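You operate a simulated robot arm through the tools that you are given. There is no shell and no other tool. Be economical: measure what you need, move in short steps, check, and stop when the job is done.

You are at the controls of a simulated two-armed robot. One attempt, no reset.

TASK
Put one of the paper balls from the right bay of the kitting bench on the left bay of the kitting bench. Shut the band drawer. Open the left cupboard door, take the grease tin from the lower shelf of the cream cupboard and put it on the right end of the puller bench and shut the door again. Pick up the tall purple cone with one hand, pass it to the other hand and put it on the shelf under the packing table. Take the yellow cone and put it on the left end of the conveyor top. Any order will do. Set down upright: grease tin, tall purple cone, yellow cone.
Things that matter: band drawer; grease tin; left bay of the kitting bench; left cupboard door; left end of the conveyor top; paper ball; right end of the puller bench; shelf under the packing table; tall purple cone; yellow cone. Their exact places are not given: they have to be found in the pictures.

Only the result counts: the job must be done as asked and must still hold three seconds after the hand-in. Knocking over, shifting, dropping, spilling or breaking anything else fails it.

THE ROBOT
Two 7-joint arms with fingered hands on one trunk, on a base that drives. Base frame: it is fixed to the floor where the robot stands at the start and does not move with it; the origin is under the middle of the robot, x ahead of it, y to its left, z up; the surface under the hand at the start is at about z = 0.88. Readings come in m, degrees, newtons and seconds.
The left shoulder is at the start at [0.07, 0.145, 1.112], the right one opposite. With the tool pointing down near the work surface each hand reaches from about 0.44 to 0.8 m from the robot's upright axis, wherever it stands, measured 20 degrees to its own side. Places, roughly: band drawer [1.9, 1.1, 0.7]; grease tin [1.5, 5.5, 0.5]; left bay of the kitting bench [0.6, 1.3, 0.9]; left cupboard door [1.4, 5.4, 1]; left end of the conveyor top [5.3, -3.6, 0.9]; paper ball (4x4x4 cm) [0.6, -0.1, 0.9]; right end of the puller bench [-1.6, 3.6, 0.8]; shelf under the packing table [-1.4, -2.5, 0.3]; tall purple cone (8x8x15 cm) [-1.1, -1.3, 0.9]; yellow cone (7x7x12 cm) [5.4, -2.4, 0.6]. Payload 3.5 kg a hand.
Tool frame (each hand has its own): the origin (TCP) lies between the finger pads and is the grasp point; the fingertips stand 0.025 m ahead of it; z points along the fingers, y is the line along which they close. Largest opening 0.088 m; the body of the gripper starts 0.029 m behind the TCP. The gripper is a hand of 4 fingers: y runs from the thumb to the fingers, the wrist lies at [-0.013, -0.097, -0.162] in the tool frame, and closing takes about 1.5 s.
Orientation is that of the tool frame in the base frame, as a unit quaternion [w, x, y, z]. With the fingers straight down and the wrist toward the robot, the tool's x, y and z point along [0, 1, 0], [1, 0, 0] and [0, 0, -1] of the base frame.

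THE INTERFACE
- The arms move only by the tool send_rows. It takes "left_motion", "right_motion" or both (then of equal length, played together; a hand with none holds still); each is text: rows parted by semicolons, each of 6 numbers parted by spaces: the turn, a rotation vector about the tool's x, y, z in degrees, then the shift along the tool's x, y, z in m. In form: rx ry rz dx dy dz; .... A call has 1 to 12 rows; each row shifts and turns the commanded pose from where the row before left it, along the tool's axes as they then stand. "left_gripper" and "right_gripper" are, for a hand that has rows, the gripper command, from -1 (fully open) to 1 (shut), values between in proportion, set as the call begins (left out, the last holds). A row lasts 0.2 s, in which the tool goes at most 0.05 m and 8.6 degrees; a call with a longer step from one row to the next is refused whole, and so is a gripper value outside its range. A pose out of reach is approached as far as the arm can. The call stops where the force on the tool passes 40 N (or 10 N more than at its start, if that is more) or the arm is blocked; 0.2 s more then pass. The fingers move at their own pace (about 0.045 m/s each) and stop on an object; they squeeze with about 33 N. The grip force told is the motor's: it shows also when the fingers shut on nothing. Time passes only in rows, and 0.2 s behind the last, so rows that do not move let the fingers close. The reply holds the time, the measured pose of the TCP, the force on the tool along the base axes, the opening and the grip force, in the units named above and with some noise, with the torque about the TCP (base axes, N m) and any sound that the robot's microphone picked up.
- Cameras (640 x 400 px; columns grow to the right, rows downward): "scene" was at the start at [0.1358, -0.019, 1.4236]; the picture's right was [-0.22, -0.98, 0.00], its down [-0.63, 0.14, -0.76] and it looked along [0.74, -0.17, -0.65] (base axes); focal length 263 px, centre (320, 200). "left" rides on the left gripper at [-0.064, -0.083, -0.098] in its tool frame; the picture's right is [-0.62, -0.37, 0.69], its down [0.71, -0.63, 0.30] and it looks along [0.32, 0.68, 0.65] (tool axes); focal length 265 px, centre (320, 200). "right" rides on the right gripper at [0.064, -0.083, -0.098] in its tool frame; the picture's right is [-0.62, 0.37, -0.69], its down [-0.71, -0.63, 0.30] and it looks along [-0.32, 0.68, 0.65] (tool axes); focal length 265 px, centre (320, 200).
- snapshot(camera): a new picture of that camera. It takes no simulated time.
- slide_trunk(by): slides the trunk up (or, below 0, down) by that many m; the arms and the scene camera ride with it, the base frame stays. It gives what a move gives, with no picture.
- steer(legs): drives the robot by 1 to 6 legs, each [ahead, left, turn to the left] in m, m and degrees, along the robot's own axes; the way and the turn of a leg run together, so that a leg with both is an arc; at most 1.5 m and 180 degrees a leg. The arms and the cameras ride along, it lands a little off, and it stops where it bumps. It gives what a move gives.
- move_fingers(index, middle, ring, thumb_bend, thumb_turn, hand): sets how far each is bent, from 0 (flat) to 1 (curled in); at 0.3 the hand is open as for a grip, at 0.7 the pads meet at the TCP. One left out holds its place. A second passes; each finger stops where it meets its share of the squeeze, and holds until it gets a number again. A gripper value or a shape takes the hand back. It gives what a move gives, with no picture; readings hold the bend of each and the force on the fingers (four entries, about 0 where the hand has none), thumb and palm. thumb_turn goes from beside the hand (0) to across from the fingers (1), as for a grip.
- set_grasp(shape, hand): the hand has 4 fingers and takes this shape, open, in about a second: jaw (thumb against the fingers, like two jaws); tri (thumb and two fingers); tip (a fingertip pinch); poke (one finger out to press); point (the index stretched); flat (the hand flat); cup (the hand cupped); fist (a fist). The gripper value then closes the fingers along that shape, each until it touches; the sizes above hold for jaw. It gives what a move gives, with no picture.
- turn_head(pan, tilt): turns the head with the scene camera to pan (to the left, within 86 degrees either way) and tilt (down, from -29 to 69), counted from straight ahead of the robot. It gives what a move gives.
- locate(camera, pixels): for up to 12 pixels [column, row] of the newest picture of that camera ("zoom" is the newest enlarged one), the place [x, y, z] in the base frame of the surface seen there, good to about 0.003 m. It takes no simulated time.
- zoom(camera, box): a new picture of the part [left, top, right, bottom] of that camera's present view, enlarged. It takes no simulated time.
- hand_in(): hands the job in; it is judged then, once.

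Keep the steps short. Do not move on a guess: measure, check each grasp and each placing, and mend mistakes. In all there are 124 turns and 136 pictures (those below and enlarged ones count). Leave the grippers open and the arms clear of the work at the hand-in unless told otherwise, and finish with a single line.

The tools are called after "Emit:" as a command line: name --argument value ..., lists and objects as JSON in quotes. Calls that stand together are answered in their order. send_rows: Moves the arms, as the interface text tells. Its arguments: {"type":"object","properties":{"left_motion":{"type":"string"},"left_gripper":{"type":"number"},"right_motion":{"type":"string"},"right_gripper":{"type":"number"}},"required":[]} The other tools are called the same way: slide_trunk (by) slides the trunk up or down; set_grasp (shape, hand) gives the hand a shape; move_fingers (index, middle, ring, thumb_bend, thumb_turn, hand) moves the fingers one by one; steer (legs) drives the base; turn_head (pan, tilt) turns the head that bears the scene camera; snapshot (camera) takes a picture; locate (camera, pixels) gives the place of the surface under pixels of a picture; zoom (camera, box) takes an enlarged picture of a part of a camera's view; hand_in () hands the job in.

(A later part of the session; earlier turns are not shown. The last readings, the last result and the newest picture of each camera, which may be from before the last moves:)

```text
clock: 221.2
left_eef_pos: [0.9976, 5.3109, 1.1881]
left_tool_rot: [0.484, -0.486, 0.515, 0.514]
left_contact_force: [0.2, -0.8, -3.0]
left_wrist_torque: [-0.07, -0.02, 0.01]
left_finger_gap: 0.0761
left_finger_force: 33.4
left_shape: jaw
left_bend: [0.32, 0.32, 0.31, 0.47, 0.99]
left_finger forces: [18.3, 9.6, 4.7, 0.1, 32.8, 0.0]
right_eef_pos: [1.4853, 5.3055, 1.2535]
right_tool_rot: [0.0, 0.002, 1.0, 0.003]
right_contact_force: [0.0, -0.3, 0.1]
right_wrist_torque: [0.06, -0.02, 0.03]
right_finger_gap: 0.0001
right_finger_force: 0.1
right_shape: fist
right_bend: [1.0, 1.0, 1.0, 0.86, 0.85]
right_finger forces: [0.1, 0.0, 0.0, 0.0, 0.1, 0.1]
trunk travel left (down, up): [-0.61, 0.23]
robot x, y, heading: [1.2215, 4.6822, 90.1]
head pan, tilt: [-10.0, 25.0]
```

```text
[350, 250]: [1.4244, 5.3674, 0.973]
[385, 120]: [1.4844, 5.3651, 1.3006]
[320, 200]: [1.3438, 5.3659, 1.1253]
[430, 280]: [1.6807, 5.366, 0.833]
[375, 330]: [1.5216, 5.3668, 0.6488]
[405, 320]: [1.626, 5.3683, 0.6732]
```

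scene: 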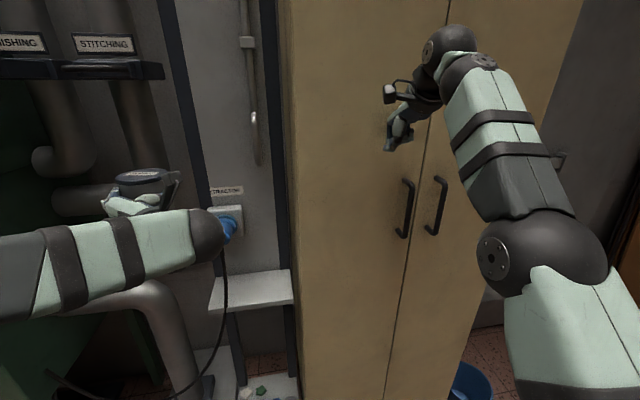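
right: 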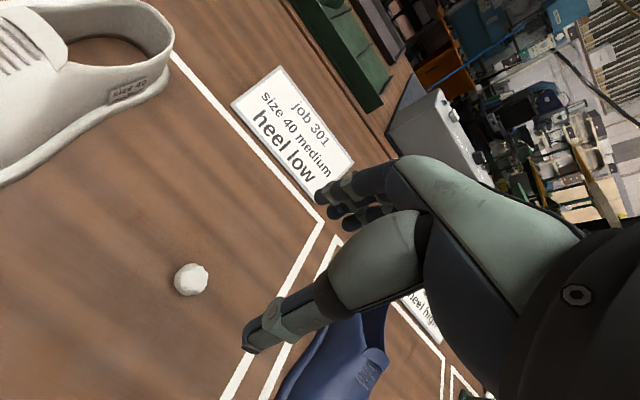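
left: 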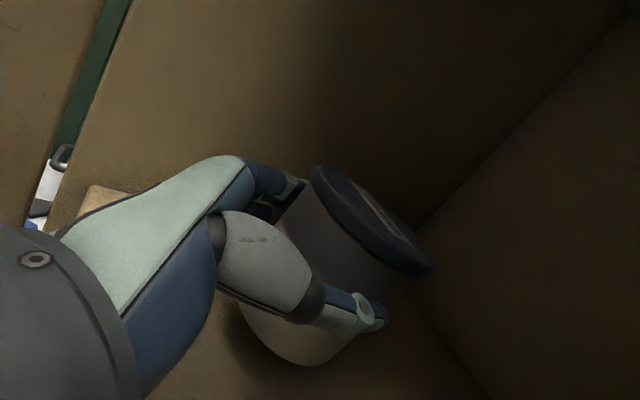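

The door is shut flush (5.366 all along). I'll back off and turn left to face −x toward the puller bench.

Emit:
steer --legs '[[-0.45, 0, 0], [0, 0, 90]]'

Emit:
turn_head --pan 15 --tilt 18

Emit:
snapshot --camera "scene"

```text
clock: 227.8
left_eef_pos: [0.5891, 3.9975, 1.1857]
left_tool_rot: [0.021, 0.71, -0.019, -0.703]
left_contact_force: [-0.4, -0.3, -2.9]
left_wrist_torque: [0.02, -0.09, 0.0]
left_finger_gap: 0.0758
left_finger_force: 33.2
left_shape: jaw
left_bend: [0.32, 0.32, 0.31, 0.47, 0.99]
left_finger forces: [17.9, 9.1, 4.5, 0.0, 32.1, 0.1]
right_eef_pos: [0.5935, 4.4841, 1.2493]
right_tool_rot: [0.001, 0.707, -0.707, -0.001]
right_contact_force: [-0.7, -0.9, -0.7]
right_wrist_torque: [0.02, 0.0, 0.02]
right_finger_gap: 0.0001
right_finger_force: 0.0
right_shape: fist
right_bend: [1.0, 1.0, 1.0, 0.86, 0.85]
right_finger forces: [0.1, 0.1, 0.1, 0.1, 0.1, 0.0]
trunk travel left (down, up): [-0.61, 0.23]
robot x, y, heading: [1.2247, 4.2266, -180.2]
head pan, tilt: [-10.0, 25.0]
```

```text
clock: 228.7
left_eef_pos: [0.5903, 3.9972, 1.1861]
left_tool_rot: [0.021, 0.711, -0.019, -0.703]
left_contact_force: [-0.8, -0.2, -4.3]
left_wrist_torque: [-0.01, -0.07, 0.02]
left_finger_gap: 0.0761
left_finger_force: 32.8
left_shape: jaw
left_bend: [0.32, 0.32, 0.31, 0.47, 0.99]
left_finger forces: [17.9, 9.2, 4.6, 0.0, 32.2, 0.0]
right_eef_pos: [0.5935, 4.4844, 1.2505]
right_tool_rot: [-0.002, -0.707, 0.707, 0.0]
right_contact_force: [0.2, 0.4, -0.2]
right_wrist_torque: [-0.02, -0.01, 0.0]
right_finger_gap: 0.0001
right_finger_force: 0.0
right_shape: fist
right_bend: [1.0, 1.0, 1.0, 0.86, 0.85]
right_finger forces: [0.0, 0.1, 0.0, 0.0, 0.0, 0.0]
trunk travel left (down, up): [-0.61, 0.23]
robot x, y, heading: [1.2228, 4.2269, -180.0]
head pan, tilt: [15.0, 18.0]
```

```text
61 pictures are left
```

scene: 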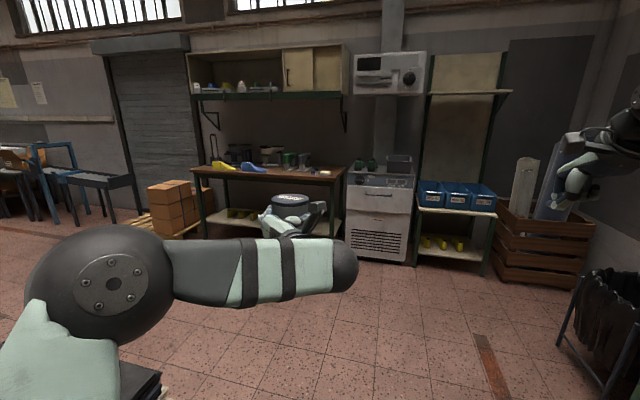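

A bench with shoe lasts stands at (265,175). Zooming to confirm it and measure its right end.

Emit:
zoom --camera "scene" --box '[185, 120, 365, 240]'

Emit:
locate --camera "scene" --pixels '[[325, 178], [345, 170], [340, 180], [200, 170], [325, 171], [305, 168], [270, 172], [160, 220], [345, 255]]'

```text
3.33 times, centred on (275, 180) of scene
```

zoom: 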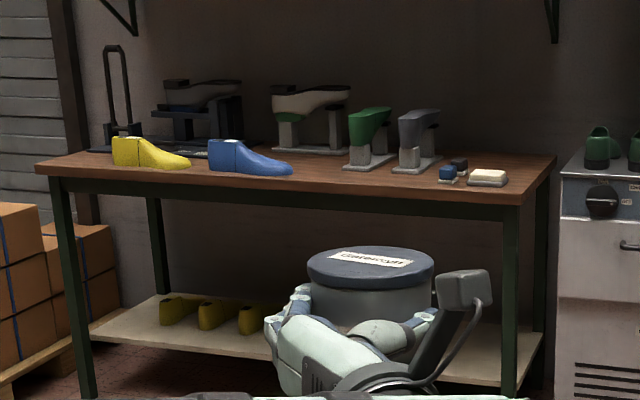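

```text
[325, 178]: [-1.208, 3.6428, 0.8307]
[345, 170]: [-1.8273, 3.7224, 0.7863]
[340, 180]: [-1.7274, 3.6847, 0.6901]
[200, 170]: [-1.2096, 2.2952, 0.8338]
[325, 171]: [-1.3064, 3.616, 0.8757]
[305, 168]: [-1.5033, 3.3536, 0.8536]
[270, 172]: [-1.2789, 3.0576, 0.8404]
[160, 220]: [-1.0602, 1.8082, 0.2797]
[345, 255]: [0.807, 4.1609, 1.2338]
```

The bench top is at z≈0.84, front edge x=−1.21, right edge y≈3.73, with small items near the front right. I'll drive closer for a better view.

Emit:
steer --legs '[[1.4, 0.38, 0]]'

Emit:
turn_head --pan 10 --tilt 25

Emit:
snapshot --camera "scene"

```text
clock: 235.9
left_eef_pos: [-0.8061, 3.5945, 1.1853]
left_tool_rot: [0.029, 0.711, -0.012, -0.703]
left_contact_force: [-0.6, -0.1, -3.4]
left_wrist_torque: [0.03, -0.12, 0.01]
left_finger_gap: 0.0759
left_finger_force: 33.0
left_shape: jaw
left_bend: [0.32, 0.32, 0.31, 0.47, 0.99]
left_finger forces: [18.0, 9.2, 4.6, 0.0, 32.1, 0.1]
right_eef_pos: [-0.812, 4.081, 1.2498]
right_tool_rot: [0.0, 0.714, -0.7, 0.0]
right_contact_force: [0.1, -0.3, 0.4]
right_wrist_torque: [0.02, 0.0, -0.01]
right_finger_gap: 0.0001
right_finger_force: 0.0
right_shape: fist
right_bend: [1.0, 1.0, 1.0, 0.86, 0.85]
right_finger forces: [0.1, 0.0, 0.0, 0.0, 0.1, 0.0]
trunk travel left (down, up): [-0.61, 0.23]
robot x, y, heading: [-0.1736, 3.8361, -178.7]
head pan, tilt: [15.0, 18.0]
```

```text
clock: 236.6
left_eef_pos: [-0.8074, 3.5928, 1.1847]
left_tool_rot: [0.028, 0.711, -0.011, -0.703]
left_contact_force: [-0.2, 0.0, -3.6]
left_wrist_torque: [0.0, -0.08, 0.0]
left_finger_gap: 0.076
left_finger_force: 32.9
left_shape: jaw
left_bend: [0.32, 0.32, 0.31, 0.47, 0.99]
left_finger forces: [17.8, 9.2, 4.5, 0.0, 32.1, 0.1]
right_eef_pos: [-0.8122, 4.0806, 1.2501]
right_tool_rot: [0.0, 0.715, -0.699, -0.001]
right_contact_force: [-0.4, -0.1, 0.2]
right_wrist_torque: [0.0, 0.01, 0.01]
right_finger_gap: 0.0004
right_finger_force: 0.1
right_shape: fist
right_bend: [1.0, 1.0, 1.0, 0.86, 0.85]
right_finger forces: [0.0, 0.1, 0.0, 0.0, 0.0, 0.0]
trunk travel left (down, up): [-0.61, 0.23]
robot x, y, heading: [-0.1811, 3.8353, -178.7]
head pan, tilt: [10.0, 25.0]
```

```text
59 pictures are left
```

scene: 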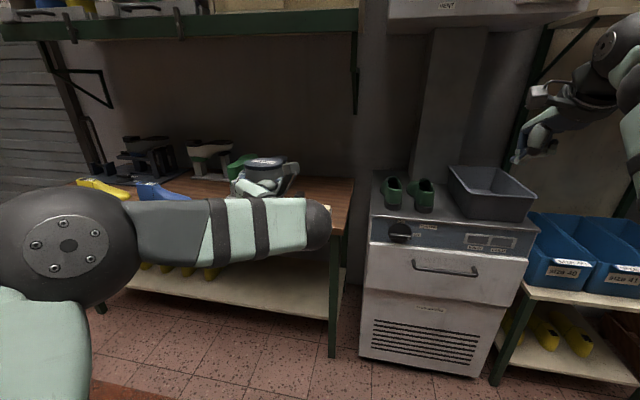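

My arm hides the bench end; the left hand camera may see past the tin.

Emit:
snapshot --camera "left"

Emit:
zoom --camera "scene" --box '[180, 120, 380, 250]'

Emit:
locate --camera "scene" --pixels '[[335, 190], [345, 200], [325, 200], [310, 185], [352, 180], [340, 235], [400, 200], [372, 240], [490, 190]]'

```text
58 pictures are left
```

left: 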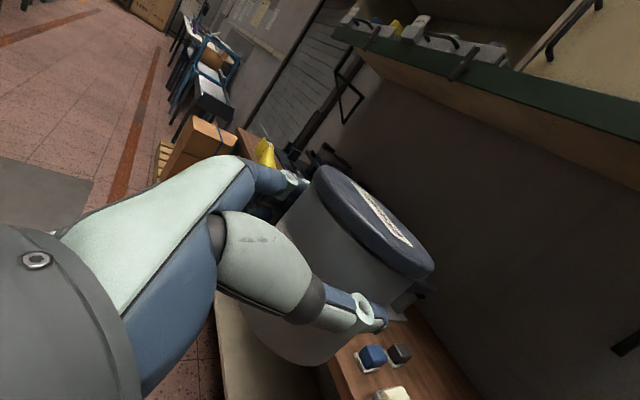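

```text
3.08 times, centred on (280, 185) of scene
```

zoom: 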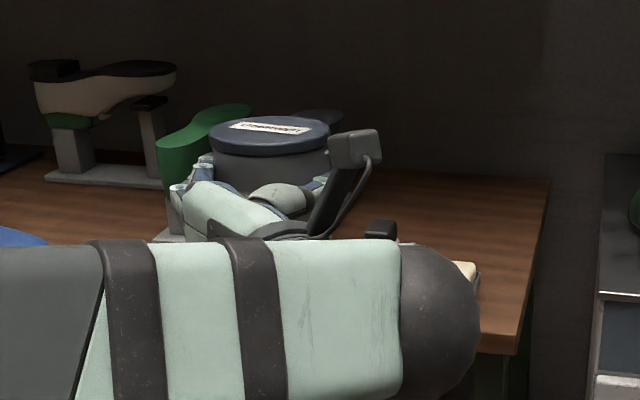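

```text
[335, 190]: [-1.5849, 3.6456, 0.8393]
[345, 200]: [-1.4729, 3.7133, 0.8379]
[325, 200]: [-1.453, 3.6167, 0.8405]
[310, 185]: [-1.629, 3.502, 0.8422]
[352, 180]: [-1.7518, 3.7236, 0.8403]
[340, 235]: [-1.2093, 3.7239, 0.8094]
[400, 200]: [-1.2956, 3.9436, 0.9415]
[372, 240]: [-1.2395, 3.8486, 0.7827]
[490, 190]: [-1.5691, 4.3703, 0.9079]
```

The free spot is around (−1.58, 3.60), top z=0.839. I'll lower the left hand to z≈0.96 and pull the right arm back.

Emit:
send_rows --left_motion "0 0 0 0.045 0 0; 0 0 0 0.045 0 0; 0 0 0 0.045 0 0; 0 0 0 0.045 0 0; 0 0 0 0.04 0 0; 0 0 0 0 0 0" --right_motion "0 0 0 0 -0.04 0; 0 0 0 0 -0.04 0; 0 0 0 0 -0.04 0; 0 0 0 0 -0.04 0; 0 0 0 0 -0.04 0; 0 0 0 0 0 0"

Emit:
steer --legs '[[0.62, -0.03, 0]]'

Emit:
snapshot --camera "left"

Emit:
snapshot --camera "scene"

```text
clock: 238.0
left_eef_pos: [-0.8045, 3.5831, 0.9657]
left_tool_rot: [0.029, 0.71, -0.013, -0.704]
left_contact_force: [-1.3, 0.2, -3.2]
left_wrist_torque: [0.02, -0.13, -0.02]
left_finger_gap: 0.0756
left_finger_force: 32.9
left_shape: jaw
left_bend: [0.32, 0.32, 0.3, 0.47, 1.0]
left_finger forces: [18.1, 9.4, 4.8, 0.0, 32.8, 0.1]
right_eef_pos: [-0.6134, 4.0868, 1.2507]
right_tool_rot: [0.001, 0.714, -0.701, -0.001]
right_contact_force: [-0.2, -0.3, 0.5]
right_wrist_torque: [0.0, 0.02, 0.02]
right_finger_gap: 0.0
right_finger_force: 0.1
right_shape: fist
right_bend: [1.0, 1.0, 1.0, 0.86, 0.85]
right_finger forces: [0.0, 0.1, 0.1, 0.0, 0.1, 0.0]
trunk travel left (down, up): [-0.61, 0.23]
robot x, y, heading: [-0.177, 3.834, -178.9]
head pan, tilt: [10.0, 25.0]
```

```text
clock: 241.5
left_eef_pos: [-1.4214, 3.608, 0.9678]
left_tool_rot: [0.025, 0.711, -0.015, -0.703]
left_contact_force: [-0.2, -0.2, -4.1]
left_wrist_torque: [0.0, -0.08, -0.01]
left_finger_gap: 0.0759
left_finger_force: 33.8
left_shape: jaw
left_bend: [0.32, 0.32, 0.3, 0.47, 1.0]
left_finger forces: [18.1, 9.6, 4.8, 0.0, 32.8, 0.0]
right_eef_pos: [-1.2254, 4.11, 1.2521]
right_tool_rot: [0.001, 0.711, -0.703, 0.0]
right_contact_force: [0.0, -0.1, -0.6]
right_wrist_torque: [-0.05, 0.01, 0.01]
right_finger_gap: 0.0
right_finger_force: 0.0
right_shape: fist
right_bend: [1.0, 1.0, 1.0, 0.86, 0.85]
right_finger forces: [0.0, 0.0, 0.0, 0.1, 0.0, 0.0]
trunk travel left (down, up): [-0.61, 0.23]
robot x, y, heading: [-0.7893, 3.8579, -179.3]
head pan, tilt: [10.0, 25.0]
```

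```text
56 pictures are left
```

left: 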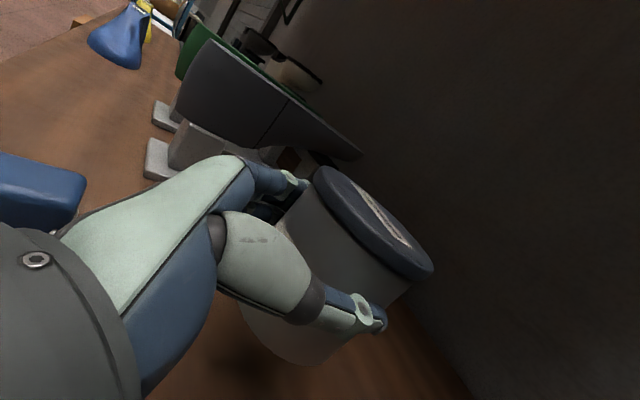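

```text
55 pictures are left
```

scene: 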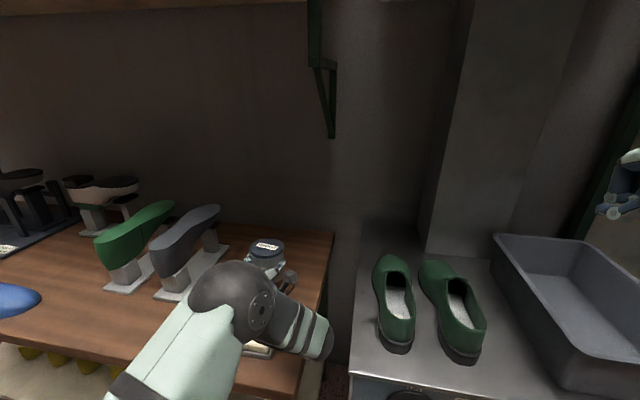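

Checking clearances: the grey last's stand, and the arm parts above the small items.

Emit:
locate --camera "scene" --pixels '[[228, 247], [216, 213], [205, 265], [262, 352], [300, 330], [322, 340], [240, 300], [335, 235], [310, 380], [255, 380]]'

```text
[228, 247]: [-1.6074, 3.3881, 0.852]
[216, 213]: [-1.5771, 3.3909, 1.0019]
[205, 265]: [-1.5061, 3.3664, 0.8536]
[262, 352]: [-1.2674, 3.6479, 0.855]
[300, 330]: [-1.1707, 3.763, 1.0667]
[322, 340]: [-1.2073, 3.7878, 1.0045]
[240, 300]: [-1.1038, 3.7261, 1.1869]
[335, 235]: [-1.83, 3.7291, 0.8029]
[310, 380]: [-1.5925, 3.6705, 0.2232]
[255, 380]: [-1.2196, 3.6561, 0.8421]
```

All clear. Reaching 0.16 m forward over the spot, then lowering.

Emit:
send_rows --left_motion "0 0 0 0 0 0.04; 0 0 0 0 0 0.04; 0 0 0 0 0 0.04; 0 0 0 0 0 0.04; 0 0 0 0 0 0; 0 0 0 0.03 0 0; 0 0 0 0.03 0 0; 0 0 0 0 0 0"

Emit:
snapshot --camera "scene"

```text
clock: 243.3
left_eef_pos: [-1.5792, 3.5999, 0.9042]
left_tool_rot: [0.026, 0.709, -0.016, -0.704]
left_contact_force: [-0.7, 0.8, -2.5]
left_wrist_torque: [0.03, -0.07, -0.02]
left_finger_gap: 0.0753
left_finger_force: 33.4
left_shape: jaw
left_bend: [0.34, 0.33, 0.31, 0.48, 1.0]
left_finger forces: [17.6, 9.7, 4.8, 0.0, 32.6, 0.1]
right_eef_pos: [-1.2255, 4.1109, 1.2517]
right_tool_rot: [0.001, 0.71, -0.704, -0.001]
right_contact_force: [0.4, 0.0, -0.9]
right_wrist_torque: [-0.01, -0.02, 0.02]
right_finger_gap: 0.0
right_finger_force: 0.1
right_shape: fist
right_bend: [1.0, 1.0, 1.0, 0.86, 0.85]
right_finger forces: [0.0, 0.0, 0.0, 0.0, 0.1, 0.0]
trunk travel left (down, up): [-0.61, 0.23]
robot x, y, heading: [-0.7909, 3.8548, -179.5]
head pan, tilt: [10.0, 25.0]
```

```text
54 pictures are left
```

scene: 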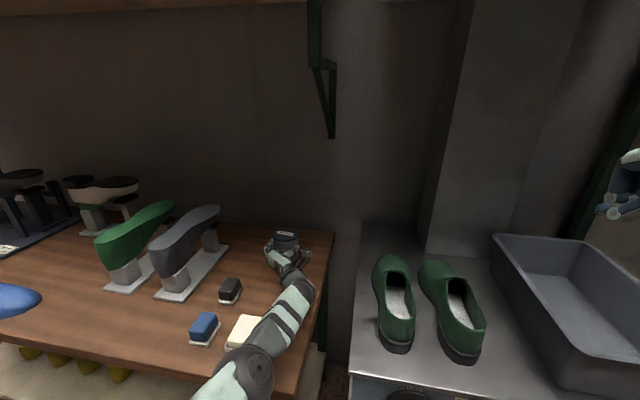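

The forearm passes near the white block at (243,330). Checking heights before the last 1.3 cm.

Emit:
zoom --camera "scene" --box '[180, 210, 350, 390]'

Emit:
locate --camera "scene" --pixels '[[245, 325], [258, 325], [285, 310], [270, 330], [250, 370], [300, 290], [285, 245]]'

```text
2.22 times, centred on (265, 300) of scene
```

zoom: 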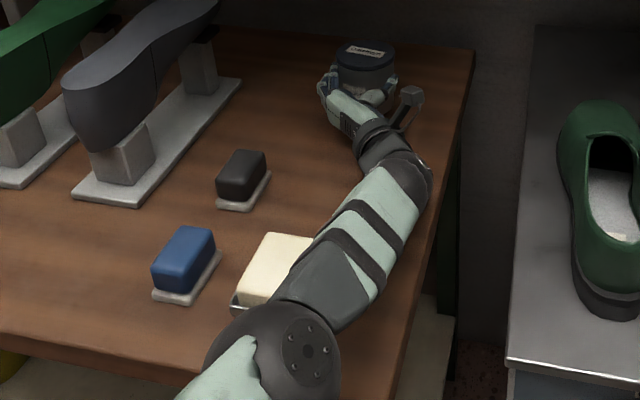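

```text
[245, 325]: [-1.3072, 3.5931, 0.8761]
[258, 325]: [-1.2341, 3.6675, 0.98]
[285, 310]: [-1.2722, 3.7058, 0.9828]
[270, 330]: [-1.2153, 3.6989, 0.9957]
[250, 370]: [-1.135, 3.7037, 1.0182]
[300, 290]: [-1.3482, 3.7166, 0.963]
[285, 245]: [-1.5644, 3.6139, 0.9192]
```

Forearm underside is about 2 cm above the block and just beside it. I'll shift 2.5 cm away (+y) first, then lower the last 1.3 cm.

Emit:
send_rows --left_motion "0 0 0 0 -0.025 0; 0 0 0 0.006 0 0; 0 0 0 0.004 0 0; 0 0 0 0.003 0 0; 0 0 0 0 0 0"

Emit:
zoom --camera "scene" --box '[180, 210, 350, 390]'

```text
clock: 244.5
left_eef_pos: [-1.5788, 3.6257, 0.8925]
left_tool_rot: [0.025, 0.709, -0.015, -0.705]
left_contact_force: [0.3, 0.6, -0.7]
left_wrist_torque: [-0.03, 0.1, -0.08]
left_finger_gap: 0.0751
left_finger_force: 33.5
left_shape: jaw
left_bend: [0.34, 0.33, 0.31, 0.48, 0.99]
left_finger forces: [17.9, 8.8, 4.2, 0.1, 31.7, 0.0]
right_eef_pos: [-1.2239, 4.1086, 1.2516]
right_tool_rot: [0.001, 0.71, -0.704, -0.001]
right_contact_force: [-0.5, -0.2, -0.7]
right_wrist_torque: [-0.01, 0.01, 0.0]
right_finger_gap: 0.0
right_finger_force: 0.1
right_shape: fist
right_bend: [1.0, 1.0, 1.0, 0.86, 0.85]
right_finger forces: [0.0, 0.0, 0.0, 0.1, 0.1, 0.0]
trunk travel left (down, up): [-0.61, 0.23]
robot x, y, heading: [-0.793, 3.854, -179.5]
head pan, tilt: [10.0, 25.0]
```

```text
2.22 times, centred on (265, 300) of scene
```

zoom: 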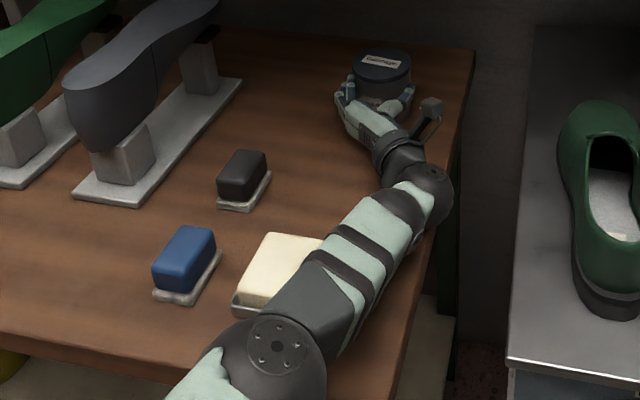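

The weight is off (−0.7 N), so the tin stands. Opening, backing the hand straight out, then up.

Emit:
send_rows --left_motion "0 0 0 0 0 0; 0 0 0 0 0 0; 0 0 0 0 0 0; 0 0 0 0 0 0; 0 0 0 0 0 -0.02; 0 0 0 0 0 -0.03; 0 0 0 0 0 -0.03; 0 0 0 0 0 -0.025; 0 0 0 -0.03 0 0; 0 0 0 -0.04 0 0; 0 0 0 -0.04 0 0; 0 0 0 0 0 0" --left_gripper -1

Emit:
snapshot --camera "scene"

```text
clock: 247.1
left_eef_pos: [-1.4758, 3.6332, 0.9985]
left_tool_rot: [0.027, 0.71, -0.016, -0.703]
left_contact_force: [-0.1, -0.4, -0.1]
left_wrist_torque: [0.0, -0.02, 0.0]
left_finger_gap: 0.0876
left_finger_force: 0.0
left_shape: jaw
left_bend: [0.3, 0.3, 0.3, 0.3, 0.98]
left_finger forces: [0.0, 0.0, 0.1, 0.0, 0.0, 0.0]
right_eef_pos: [-1.2253, 4.1095, 1.2511]
right_tool_rot: [0.001, 0.711, -0.703, -0.001]
right_contact_force: [0.5, 0.1, 1.2]
right_wrist_torque: [0.0, 0.0, 0.0]
right_finger_gap: 0.0
right_finger_force: 0.1
right_shape: fist
right_bend: [1.0, 1.0, 1.0, 0.86, 0.85]
right_finger forces: [0.0, 0.1, 0.0, 0.0, 0.1, 0.1]
trunk travel left (down, up): [-0.61, 0.23]
robot x, y, heading: [-0.7879, 3.8518, -179.3]
head pan, tilt: [10.0, 25.0]
```

```text
51 pictures are left
```

scene: 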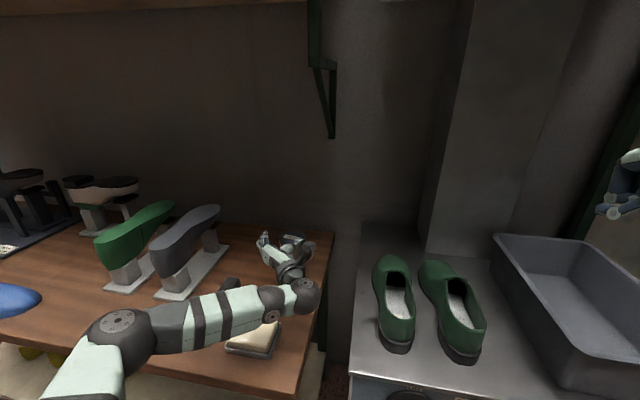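

Backing off to verify the tin and the items.

Emit:
steer --legs '[[-0.4, 0, 0]]'

Emit:
zoom --camera "scene" --box '[160, 130, 400, 280]'

Emit:
steer --legs '[[0, 0, 89.5]]'

Emit:
turn_head --pan 0 --tilt 15

Emit:
snapshot --camera "scene"

```text
clock: 249.6
left_eef_pos: [-1.0815, 3.6372, 1.0005]
left_tool_rot: [0.026, 0.711, -0.016, -0.703]
left_contact_force: [0.6, -0.7, -0.2]
left_wrist_torque: [-0.03, -0.01, 0.02]
left_finger_gap: 0.0876
left_finger_force: 0.1
left_shape: jaw
left_bend: [0.3, 0.3, 0.3, 0.3, 0.98]
left_finger forces: [0.0, 0.0, 0.1, 0.1, 0.0, 0.0]
right_eef_pos: [-0.8292, 4.1143, 1.2511]
right_tool_rot: [0.001, 0.711, -0.703, -0.001]
right_contact_force: [0.6, 0.5, -0.5]
right_wrist_torque: [0.02, 0.0, 0.0]
right_finger_gap: 0.0
right_finger_force: 0.0
right_shape: fist
right_bend: [1.0, 1.0, 1.0, 0.86, 0.85]
right_finger forces: [0.1, 0.1, 0.0, 0.0, 0.0, 0.0]
trunk travel left (down, up): [-0.61, 0.23]
robot x, y, heading: [-0.3954, 3.8558, -179.2]
head pan, tilt: [10.0, 25.0]
```

```text
2.67 times, centred on (280, 205) of scene
```

zoom: 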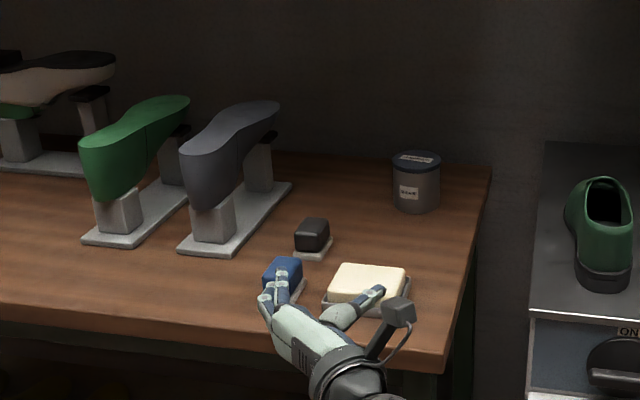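

```text
clock: 253.8
left_eef_pos: [-0.159, 3.1779, 0.9991]
left_tool_rot: [0.521, 0.508, 0.496, -0.474]
left_contact_force: [0.5, -0.5, 1.4]
left_wrist_torque: [0.0, 0.02, -0.01]
left_finger_gap: 0.0879
left_finger_force: 0.1
left_shape: jaw
left_bend: [0.3, 0.3, 0.3, 0.3, 0.98]
left_finger forces: [0.0, 0.1, 0.0, 0.0, 0.1, 0.1]
right_eef_pos: [-0.6421, 3.4191, 1.2511]
right_tool_rot: [0.001, 1.0, 0.016, 0.0]
right_contact_force: [-0.8, -0.4, 0.6]
right_wrist_torque: [0.01, -0.02, 0.0]
right_finger_gap: 0.0
right_finger_force: 0.1
right_shape: fist
right_bend: [1.0, 1.0, 1.0, 0.86, 0.85]
right_finger forces: [0.0, 0.0, 0.0, 0.0, 0.0, 0.0]
trunk travel left (down, up): [-0.61, 0.23]
robot x, y, heading: [-0.3961, 3.8604, -88.1]
head pan, tilt: [10.0, 25.0]
```

```text
clock: 254.6
left_eef_pos: [-0.1584, 3.1775, 0.9995]
left_tool_rot: [0.52, 0.508, 0.497, -0.474]
left_contact_force: [-0.1, 0.3, -0.2]
left_wrist_torque: [0.03, -0.03, 0.0]
left_finger_gap: 0.0875
left_finger_force: 0.2
left_shape: jaw
left_bend: [0.3, 0.3, 0.3, 0.3, 0.98]
left_finger forces: [0.0, 0.0, 0.0, 0.1, 0.0, 0.0]
right_eef_pos: [-0.6418, 3.4196, 1.2507]
right_tool_rot: [0.001, 1.0, 0.016, -0.001]
right_contact_force: [0.1, 0.1, 0.3]
right_wrist_torque: [0.01, 0.03, 0.02]
right_finger_gap: 0.0002
right_finger_force: 0.1
right_shape: fist
right_bend: [1.0, 1.0, 1.0, 0.86, 0.85]
right_finger forces: [0.0, 0.0, 0.1, 0.0, 0.0, 0.0]
trunk travel left (down, up): [-0.61, 0.23]
robot x, y, heading: [-0.3953, 3.8615, -87.9]
head pan, tilt: [0.0, 15.0]
```

```text
49 pictures are left
```

scene: 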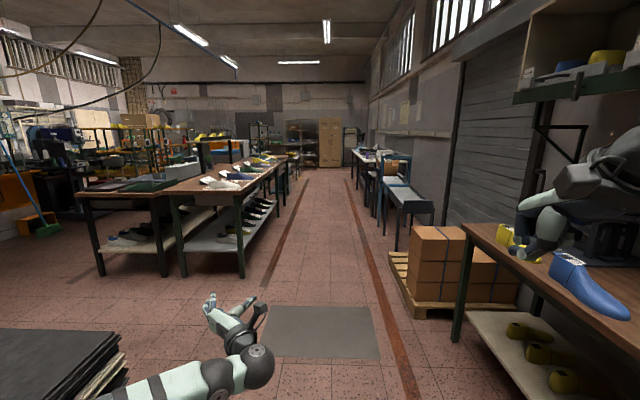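

The tin stands upright on the right end and nothing else was disturbed. Next is the tall purple cone near (−1.1, −1.3). The aisle ahead is clear, so I'll drive down it.

Emit:
steer --legs '[[0, 0, -2], [1.45, 0, 0], [1.45, 0, 0], [1.2, 0, 0]]'

Emit:
turn_head --pan -20 --tilt 18

Emit:
snapshot --camera "scene"

```text
clock: 274.6
left_eef_pos: [-0.2305, -0.9276, 0.9997]
left_tool_rot: [0.509, 0.52, 0.484, -0.486]
left_contact_force: [0.0, 0.6, 1.3]
left_wrist_torque: [-0.01, -0.01, 0.01]
left_finger_gap: 0.0877
left_finger_force: 0.0
left_shape: jaw
left_bend: [0.3, 0.3, 0.3, 0.3, 0.98]
left_finger forces: [0.1, 0.0, 0.0, 0.0, 0.0, 0.0]
right_eef_pos: [-0.6983, -0.6619, 1.2522]
right_tool_rot: [0.001, 1.0, -0.009, 0.0]
right_contact_force: [-0.2, -0.6, 0.1]
right_wrist_torque: [0.02, 0.03, -0.01]
right_finger_gap: 0.0001
right_finger_force: 0.1
right_shape: fist
right_bend: [1.0, 1.0, 1.0, 0.86, 0.85]
right_finger forces: [0.1, 0.0, 0.0, 0.0, 0.0, 0.1]
trunk travel left (down, up): [-0.61, 0.23]
robot x, y, heading: [-0.4318, -0.2373, -91.1]
head pan, tilt: [0.0, 15.0]
```

```text
clock: 275.4
left_eef_pos: [-0.2282, -0.9278, 0.9996]
left_tool_rot: [0.509, 0.52, 0.484, -0.486]
left_contact_force: [-0.2, -0.3, -0.2]
left_wrist_torque: [0.0, 0.0, -0.02]
left_finger_gap: 0.0874
left_finger_force: 0.1
left_shape: jaw
left_bend: [0.3, 0.3, 0.3, 0.3, 0.98]
left_finger forces: [0.0, 0.0, 0.0, 0.1, 0.0, 0.0]
right_eef_pos: [-0.6976, -0.6624, 1.2527]
right_tool_rot: [0.0, 1.0, -0.009, 0.0]
right_contact_force: [0.9, -0.1, 0.0]
right_wrist_torque: [0.01, 0.0, 0.01]
right_finger_gap: 0.0003
right_finger_force: 0.1
right_shape: fist
right_bend: [1.0, 1.0, 1.0, 0.86, 0.85]
right_finger forces: [0.0, 0.1, 0.0, 0.0, 0.1, 0.1]
trunk travel left (down, up): [-0.61, 0.23]
robot x, y, heading: [-0.4311, -0.2378, -90.5]
head pan, tilt: [-20.0, 18.0]
```

```text
48 pictures are left
```

scene: 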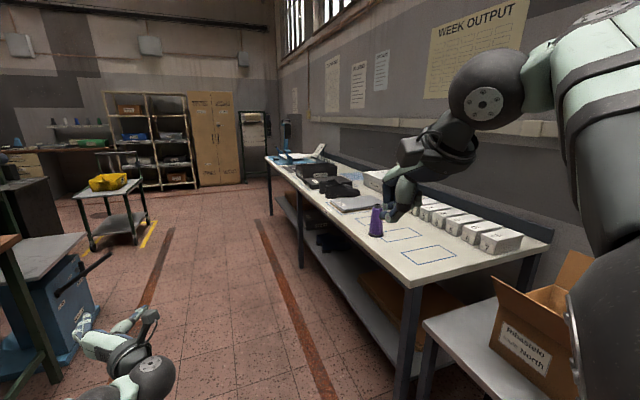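

The tall purple cone is at (376,220) on the long white table, which has a shelf below. Measuring both.

Emit:
zoom --camera "scene" --box '[250, 140, 450, 300]'

Emit:
locate --camera "scene" --pixels '[[376, 212], [376, 232], [430, 265], [410, 285], [330, 240], [270, 165], [360, 270], [345, 295], [310, 240], [315, 225], [390, 330], [545, 242]]'

```text
2.50 times, centred on (350, 220) of scene
```

zoom: 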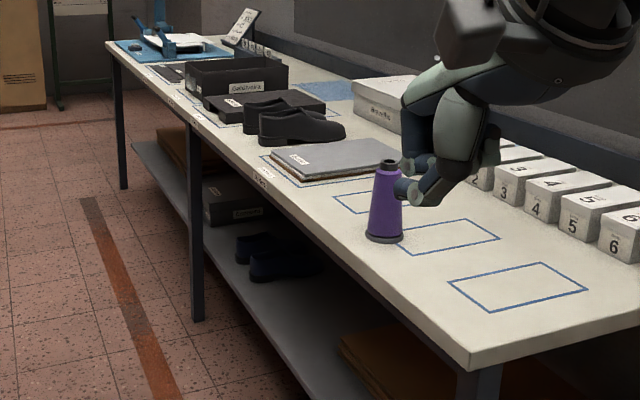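

```text
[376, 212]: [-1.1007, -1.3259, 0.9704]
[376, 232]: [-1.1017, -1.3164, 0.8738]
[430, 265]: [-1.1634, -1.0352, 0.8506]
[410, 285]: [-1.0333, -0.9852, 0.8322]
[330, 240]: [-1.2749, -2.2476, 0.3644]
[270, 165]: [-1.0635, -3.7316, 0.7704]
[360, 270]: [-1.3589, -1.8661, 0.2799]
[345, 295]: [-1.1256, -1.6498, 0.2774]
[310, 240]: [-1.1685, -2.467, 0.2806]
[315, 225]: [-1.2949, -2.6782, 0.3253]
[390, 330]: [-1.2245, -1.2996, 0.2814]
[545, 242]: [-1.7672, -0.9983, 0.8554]
```

Cone: axis about (−1.12, −1.33), base z≈0.85, top ≈1.0. Shelf z=0.28, front x≈−1.08, free stretch around y −1.75…−2.05. Checking what stands left of my path before driving.

Emit:
locate --camera "scene" --pixels '[[60, 300], [85, 265], [45, 380], [90, 290], [110, 200], [105, 235]]'

Emit:
locate --camera "zoom" --pixels '[[388, 165], [372, 235], [400, 235], [386, 240], [386, 200], [375, 200], [400, 200], [300, 300], [250, 300], [380, 375], [275, 270]]'

```text
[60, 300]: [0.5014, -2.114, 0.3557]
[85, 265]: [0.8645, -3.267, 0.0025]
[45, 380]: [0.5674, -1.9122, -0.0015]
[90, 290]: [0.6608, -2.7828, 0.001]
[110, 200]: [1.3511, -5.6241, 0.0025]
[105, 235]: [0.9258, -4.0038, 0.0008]
```

```text
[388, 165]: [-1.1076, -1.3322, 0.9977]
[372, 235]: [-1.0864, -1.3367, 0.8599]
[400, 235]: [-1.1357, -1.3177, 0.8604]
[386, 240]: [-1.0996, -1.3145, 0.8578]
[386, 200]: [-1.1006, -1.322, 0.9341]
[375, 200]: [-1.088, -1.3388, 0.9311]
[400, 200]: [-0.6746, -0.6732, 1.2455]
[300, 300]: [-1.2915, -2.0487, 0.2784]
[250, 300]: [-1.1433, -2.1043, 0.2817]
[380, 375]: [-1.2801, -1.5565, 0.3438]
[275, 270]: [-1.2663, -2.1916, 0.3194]
```

The way is clear. Driving to about (−0.4, −1.6), turning to face the table, and opening the right hand.

Emit:
steer --legs '[[1.36, 0.04, 0], [0, 0, -89.5]]'

Emit:
set_grasp --hand "right" --shape "jaw"

Emit:
turn_head --pan -15 --tilt 30

Emit:
snapshot --camera "scene"

```text
clock: 286.1
left_eef_pos: [-1.1036, -1.8357, 1.001]
left_tool_rot: [0.025, 0.71, -0.018, -0.704]
left_contact_force: [0.6, -0.2, -0.4]
left_wrist_torque: [-0.01, 0.02, 0.02]
left_finger_gap: 0.0878
left_finger_force: 0.0
left_shape: jaw
left_bend: [0.3, 0.3, 0.3, 0.3, 0.98]
left_finger forces: [0.0, 0.0, 0.0, 0.0, 0.0, 0.0]
right_eef_pos: [-0.8475, -1.3604, 1.2512]
right_tool_rot: [0.001, 0.709, -0.705, -0.001]
right_contact_force: [-0.4, 0.5, 0.2]
right_wrist_torque: [0.0, -0.04, 0.0]
right_finger_gap: 0.0001
right_finger_force: 0.2
right_shape: fist
right_bend: [1.0, 1.0, 1.0, 0.86, 0.85]
right_finger forces: [0.1, 0.0, 0.0, 0.0, 0.0, 0.0]
trunk travel left (down, up): [-0.61, 0.23]
robot x, y, heading: [-0.414, -1.6162, -179.7]
head pan, tilt: [-20.0, 18.0]
```

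```text
clock: 287.0
left_eef_pos: [-1.1037, -1.8347, 1.0003]
left_tool_rot: [0.024, 0.71, -0.018, -0.704]
left_contact_force: [-0.7, 0.2, 0.3]
left_wrist_torque: [0.01, 0.0, -0.01]
left_finger_gap: 0.0879
left_finger_force: 0.1
left_shape: jaw
left_bend: [0.3, 0.3, 0.3, 0.3, 0.98]
left_finger forces: [0.0, 0.0, 0.0, 0.1, 0.0, 0.1]
right_eef_pos: [-0.8474, -1.3598, 1.2513]
right_tool_rot: [0.001, 0.709, -0.705, -0.001]
right_contact_force: [0.2, 0.0, -0.3]
right_wrist_torque: [-0.02, 0.0, 0.0]
right_finger_gap: 0.0877
right_finger_force: 0.1
right_shape: jaw
right_bend: [0.3, 0.3, 0.3, 0.3, 0.97]
right_finger forces: [0.1, 0.1, 0.1, 0.0, 0.1, 0.0]
trunk travel left (down, up): [-0.61, 0.23]
robot x, y, heading: [-0.4132, -1.6181, -179.7]
head pan, tilt: [-20.0, 18.0]
```

```text
clock: 287.7
left_eef_pos: [-1.1033, -1.8347, 0.9995]
left_tool_rot: [0.024, 0.71, -0.017, -0.703]
left_contact_force: [0.6, -0.3, 0.1]
left_wrist_torque: [-0.01, 0.03, -0.03]
left_finger_gap: 0.0879
left_finger_force: 0.1
left_shape: jaw
left_bend: [0.3, 0.3, 0.3, 0.3, 0.98]
left_finger forces: [0.1, 0.0, 0.0, 0.0, 0.0, 0.0]
right_eef_pos: [-0.8472, -1.3596, 1.2526]
right_tool_rot: [0.001, 0.709, -0.705, 0.0]
right_contact_force: [0.2, 0.3, 0.0]
right_wrist_torque: [0.0, 0.02, 0.05]
right_finger_gap: 0.0876
right_finger_force: 0.0
right_shape: jaw
right_bend: [0.3, 0.3, 0.3, 0.3, 0.97]
right_finger forces: [0.0, 0.0, 0.0, 0.0, 0.1, 0.0]
trunk travel left (down, up): [-0.61, 0.23]
robot x, y, heading: [-0.4165, -1.6168, -179.9]
head pan, tilt: [-15.0, 30.0]
```

```text
46 pictures are left
```

scene: 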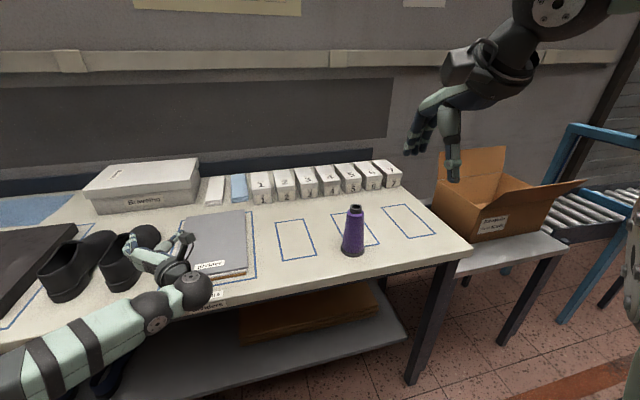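

The cone is at (354,232) with no close neighbours. Refining its position.

Emit:
locate --camera "scene" --pixels '[[354, 207], [355, 212], [353, 235], [342, 250], [364, 250], [353, 255], [345, 235], [362, 235]]'

Emit:
snapshot --camera "right"

```text
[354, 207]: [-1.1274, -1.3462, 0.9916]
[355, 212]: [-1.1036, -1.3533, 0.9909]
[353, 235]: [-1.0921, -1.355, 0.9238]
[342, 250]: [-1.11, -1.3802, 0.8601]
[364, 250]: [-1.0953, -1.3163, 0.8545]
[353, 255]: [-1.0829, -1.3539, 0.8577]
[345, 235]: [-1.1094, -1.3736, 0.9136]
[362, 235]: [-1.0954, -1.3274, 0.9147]
```

```text
45 pictures are left
```

right: 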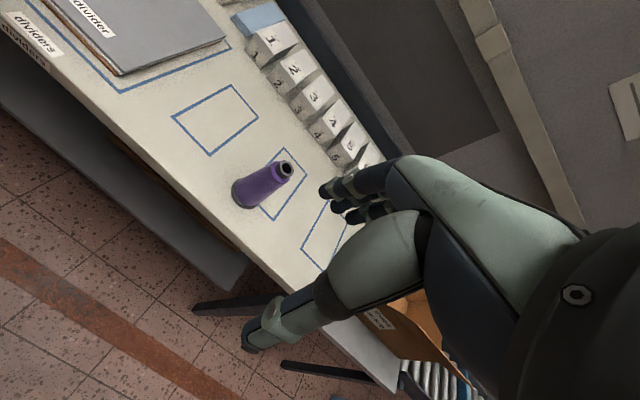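

Cone centre (−1.118, −1.350), top 0.995, base 0.853. I'll move the right hand above it, raising the left hand away from the shoes at the same time.

Emit:
send_rows --right_motion "0 0 0 -0.002 0.04 0.03; 0 0 0 -0.002 0.04 0.03; 0 0 0 -0.002 0.04 0.03; 0 0 0 -0.002 0.04 0.03; 0 0 0 -0.002 0.04 0.02; 0 0 0 0 0.04 0.02; 0 0 0 0 0.031 0; 0 0 0 0 0 0" --left_motion "0 0 0 -0.04 0 -0.02; 0 0 0 -0.04 0 -0.02; 0 0 0 -0.04 0 -0.02; 0 0 0 0 0 0; 0 0 0 0 0 0; 0 0 0 0 0 0; 0 0 0 0 0 0; 0 0 0 0 0 0"

Emit:
snapshot --camera "right"

```text
clock: 289.5
left_eef_pos: [-1.0441, -1.825, 1.1206]
left_tool_rot: [0.023, 0.71, -0.017, -0.703]
left_contact_force: [-0.2, 0.1, -0.3]
left_wrist_torque: [-0.01, 0.01, 0.0]
left_finger_gap: 0.0878
left_finger_force: 0.0
left_shape: jaw
left_bend: [0.3, 0.3, 0.3, 0.3, 0.98]
left_finger forces: [0.0, 0.0, 0.0, 0.1, 0.0, 0.0]
right_eef_pos: [-1.1176, -1.352, 1.0905]
right_tool_rot: [0.001, 0.708, -0.706, -0.002]
right_contact_force: [0.1, -0.3, -0.9]
right_wrist_torque: [0.01, 0.0, -0.02]
right_finger_gap: 0.088
right_finger_force: 0.1
right_shape: jaw
right_bend: [0.3, 0.3, 0.3, 0.3, 0.97]
right_finger forces: [0.0, 0.0, 0.1, 0.0, 0.0, 0.0]
trunk travel left (down, up): [-0.61, 0.23]
robot x, y, heading: [-0.4161, -1.6185, -179.8]
head pan, tilt: [-15.0, 30.0]
```

```text
44 pictures are left
```

right: 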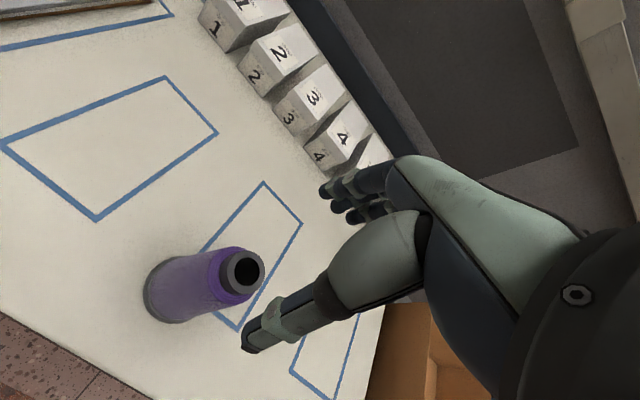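

Aligned to within 4 mm. Correcting, lowering to grip the upper part, and closing gently.

Emit:
send_rows --right_motion "0 0 0 -0.004 0 0.03; 0 0 0 0 0 0.035; 0 0 0 0 0 0.03; 0 0 0 0 0 0.03; 0 0 0 0 0 0"

Emit:
move_fingers --hand "right" --index 0.48 --middle 0.48 --ring 0.48 --thumb_bend 0.48 --thumb_turn 1

Emit:
move_fingers --hand "right" --index 0.75 --middle 0.75 --ring 0.75 --thumb_bend 0.8

Emit:
snapshot --camera "right"

```text
clock: 290.7
left_eef_pos: [-1.0448, -1.8267, 1.1195]
left_tool_rot: [0.024, 0.71, -0.018, -0.703]
left_contact_force: [-0.6, 0.3, -1.2]
left_wrist_torque: [-0.01, 0.01, -0.02]
left_finger_gap: 0.0876
left_finger_force: 0.1
left_shape: jaw
left_bend: [0.3, 0.3, 0.3, 0.3, 0.98]
left_finger forces: [0.0, 0.0, 0.0, 0.1, 0.0, 0.0]
right_eef_pos: [-1.1198, -1.3469, 0.9669]
right_tool_rot: [0.001, 0.708, -0.706, -0.001]
right_contact_force: [-0.7, -0.2, -0.5]
right_wrist_torque: [0.01, 0.0, 0.0]
right_finger_gap: 0.0878
right_finger_force: 0.1
right_shape: jaw
right_bend: [0.3, 0.3, 0.3, 0.3, 0.97]
right_finger forces: [0.0, 0.0, 0.0, 0.0, 0.0, 0.0]
trunk travel left (down, up): [-0.61, 0.23]
robot x, y, heading: [-0.415, -1.6161, -179.9]
head pan, tilt: [-15.0, 30.0]
```

```text
clock: 291.7
left_eef_pos: [-1.0445, -1.8259, 1.1203]
left_tool_rot: [0.024, 0.71, -0.018, -0.704]
left_contact_force: [-0.7, -0.4, -0.3]
left_wrist_torque: [0.0, -0.01, 0.03]
left_finger_gap: 0.0877
left_finger_force: 0.0
left_shape: jaw
left_bend: [0.3, 0.3, 0.3, 0.3, 0.98]
left_finger forces: [0.0, 0.0, 0.0, 0.0, 0.1, 0.0]
right_eef_pos: [-1.1198, -1.3479, 0.9672]
right_tool_rot: [0.001, 0.708, -0.706, -0.002]
right_contact_force: [0.4, 0.5, 0.1]
right_wrist_torque: [-0.03, -0.01, 0.02]
right_finger_gap: 0.0478
right_finger_force: 0.0
right_shape: fingers
right_bend: [0.48, 0.47, 0.48, 0.46, 1.0]
right_finger forces: [0.0, 0.3, 0.1, 0.0, 1.0, 0.0]
trunk travel left (down, up): [-0.61, 0.23]
robot x, y, heading: [-0.4151, -1.6195, -179.6]
head pan, tilt: [-15.0, 30.0]
```

```text
clock: 292.7
left_eef_pos: [-1.0452, -1.8255, 1.1208]
left_tool_rot: [0.024, 0.71, -0.019, -0.704]
left_contact_force: [0.6, 0.1, 0.6]
left_wrist_torque: [0.01, 0.0, -0.01]
left_finger_gap: 0.0878
left_finger_force: 0.2
left_shape: jaw
left_bend: [0.3, 0.3, 0.3, 0.3, 0.98]
left_finger forces: [0.0, 0.0, 0.1, 0.0, 0.0, 0.0]
right_eef_pos: [-1.1193, -1.3473, 0.9666]
right_tool_rot: [0.0, 0.709, -0.705, 0.0]
right_contact_force: [-1.4, 0.3, 0.9]
right_wrist_torque: [0.04, 0.2, -0.01]
right_finger_gap: 0.044
right_finger_force: 27.9
right_shape: fingers
right_bend: [0.57, 0.59, 0.71, 0.48, 0.98]
right_finger forces: [9.8, 9.6, 8.5, 0.0, 27.8, 0.0]
trunk travel left (down, up): [-0.61, 0.23]
robot x, y, heading: [-0.4165, -1.6134, -179.9]
head pan, tilt: [-15.0, 30.0]
```

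```text
43 pictures are left
```

right: 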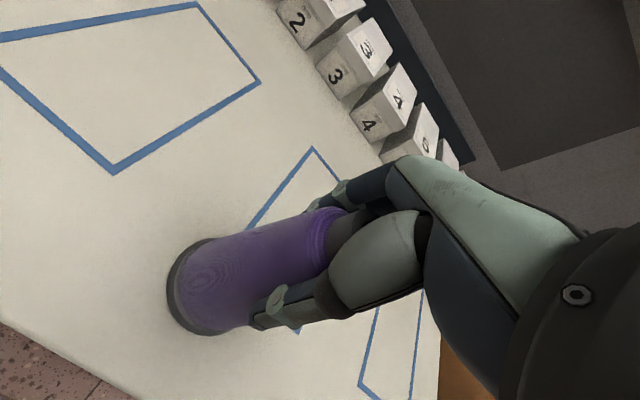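

Firm grip (27 N). I'll lift, shift the cone toward the middle, and yaw the left hand 40° so it can take the lower part from my left side.

Emit:
send_rows --right_motion "0 0 0 0 0 -0.02; 0 0 0 0 0 -0.02; 0 0 0 0 0 -0.02; 0 0 0 0.034 0 0; 0 0 0 0.034 0 0; 0 0 0 0.034 0 0; 0 0 0 0.034 0 0; 0 0 0 0.034 0 0; 0 0 0 0 0 0" --left_motion "8 0 0 0 0 0; 8 0 0 0 0 0; 8 0 0 0 0 0; 8 0 0 0 0 0; 8 0 0 0 0 0; 0 0 0 0 0 0; 0 0 0 0 0 0; 0 0 0 0 0 0; 0 0 0 0 0 0"

Emit:
slide_trunk --by 0.1

Emit:
turn_head --pan 0 --tilt 35

Emit:
snapshot --camera "scene"

```text
clock: 294.7
left_eef_pos: [-1.0439, -1.8255, 1.1209]
left_tool_rot: [-0.221, 0.676, -0.257, -0.655]
left_contact_force: [0.0, -1.2, 0.2]
left_wrist_torque: [0.0, 0.0, 0.03]
left_finger_gap: 0.0877
left_finger_force: 0.0
left_shape: jaw
left_bend: [0.3, 0.3, 0.3, 0.3, 0.98]
left_finger forces: [0.0, 0.1, 0.0, 0.0, 0.1, 0.1]
right_eef_pos: [-1.1179, -1.5172, 1.025]
right_tool_rot: [0.0, 0.709, -0.706, 0.0]
right_contact_force: [0.3, 0.4, -2.3]
right_wrist_torque: [-0.02, 0.03, 0.01]
right_finger_gap: 0.0438
right_finger_force: 25.4
right_shape: fingers
right_bend: [0.57, 0.6, 0.72, 0.48, 0.98]
right_finger forces: [8.5, 9.0, 7.9, 0.0, 25.8, 0.0]
trunk travel left (down, up): [-0.61, 0.23]
robot x, y, heading: [-0.4158, -1.6197, -179.7]
head pan, tilt: [-15.0, 30.0]
```

```text
clock: 296.1
left_eef_pos: [-1.0442, -1.8274, 1.2207]
left_tool_rot: [-0.221, 0.675, -0.257, -0.655]
left_contact_force: [-0.3, 0.5, 0.4]
left_wrist_torque: [0.01, -0.01, 0.0]
left_finger_gap: 0.0878
left_finger_force: 0.1
left_shape: jaw
left_bend: [0.3, 0.3, 0.3, 0.3, 0.98]
left_finger forces: [0.1, 0.0, 0.1, 0.1, 0.0, 0.1]
right_eef_pos: [-1.1166, -1.5166, 1.1254]
right_tool_rot: [0.001, 0.709, -0.705, 0.0]
right_contact_force: [0.2, 0.5, -2.2]
right_wrist_torque: [-0.02, 0.05, -0.02]
right_finger_gap: 0.0437
right_finger_force: 25.3
right_shape: fingers
right_bend: [0.57, 0.6, 0.72, 0.48, 0.98]
right_finger forces: [8.6, 8.9, 7.9, 0.0, 25.8, 0.1]
trunk travel left (down, up): [-0.71, 0.13]
robot x, y, heading: [-0.4181, -1.6203, -180.0]
head pan, tilt: [-15.0, 30.0]
```

```text
clock: 296.8
left_eef_pos: [-1.0447, -1.8272, 1.2192]
left_tool_rot: [-0.221, 0.676, -0.257, -0.655]
left_contact_force: [-0.7, 0.0, -0.6]
left_wrist_torque: [0.0, -0.01, -0.02]
left_finger_gap: 0.0876
left_finger_force: 0.1
left_shape: jaw
left_bend: [0.3, 0.3, 0.3, 0.3, 0.98]
left_finger forces: [0.1, 0.0, 0.1, 0.1, 0.0, 0.0]
right_eef_pos: [-1.119, -1.518, 1.125]
right_tool_rot: [0.0, 0.709, -0.705, -0.001]
right_contact_force: [0.1, 0.5, -2.5]
right_wrist_torque: [0.01, -0.02, 0.0]
right_finger_gap: 0.0435
right_finger_force: 25.2
right_shape: fingers
right_bend: [0.57, 0.6, 0.72, 0.48, 0.98]
right_finger forces: [8.5, 8.9, 7.9, 0.1, 25.7, 0.0]
trunk travel left (down, up): [-0.71, 0.13]
robot x, y, heading: [-0.4177, -1.618, -179.8]
head pan, tilt: [0.0, 35.0]
```

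```text
42 pictures are left
```

scene: 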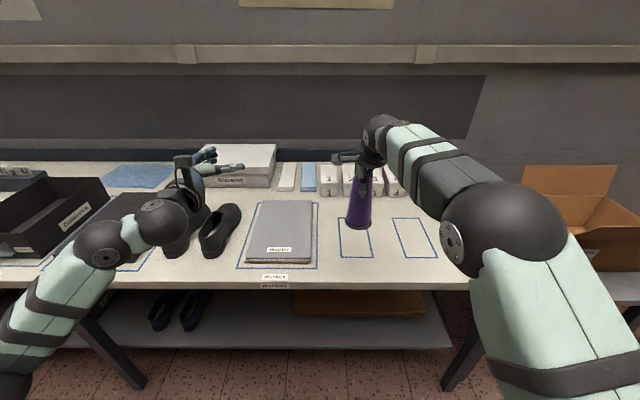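

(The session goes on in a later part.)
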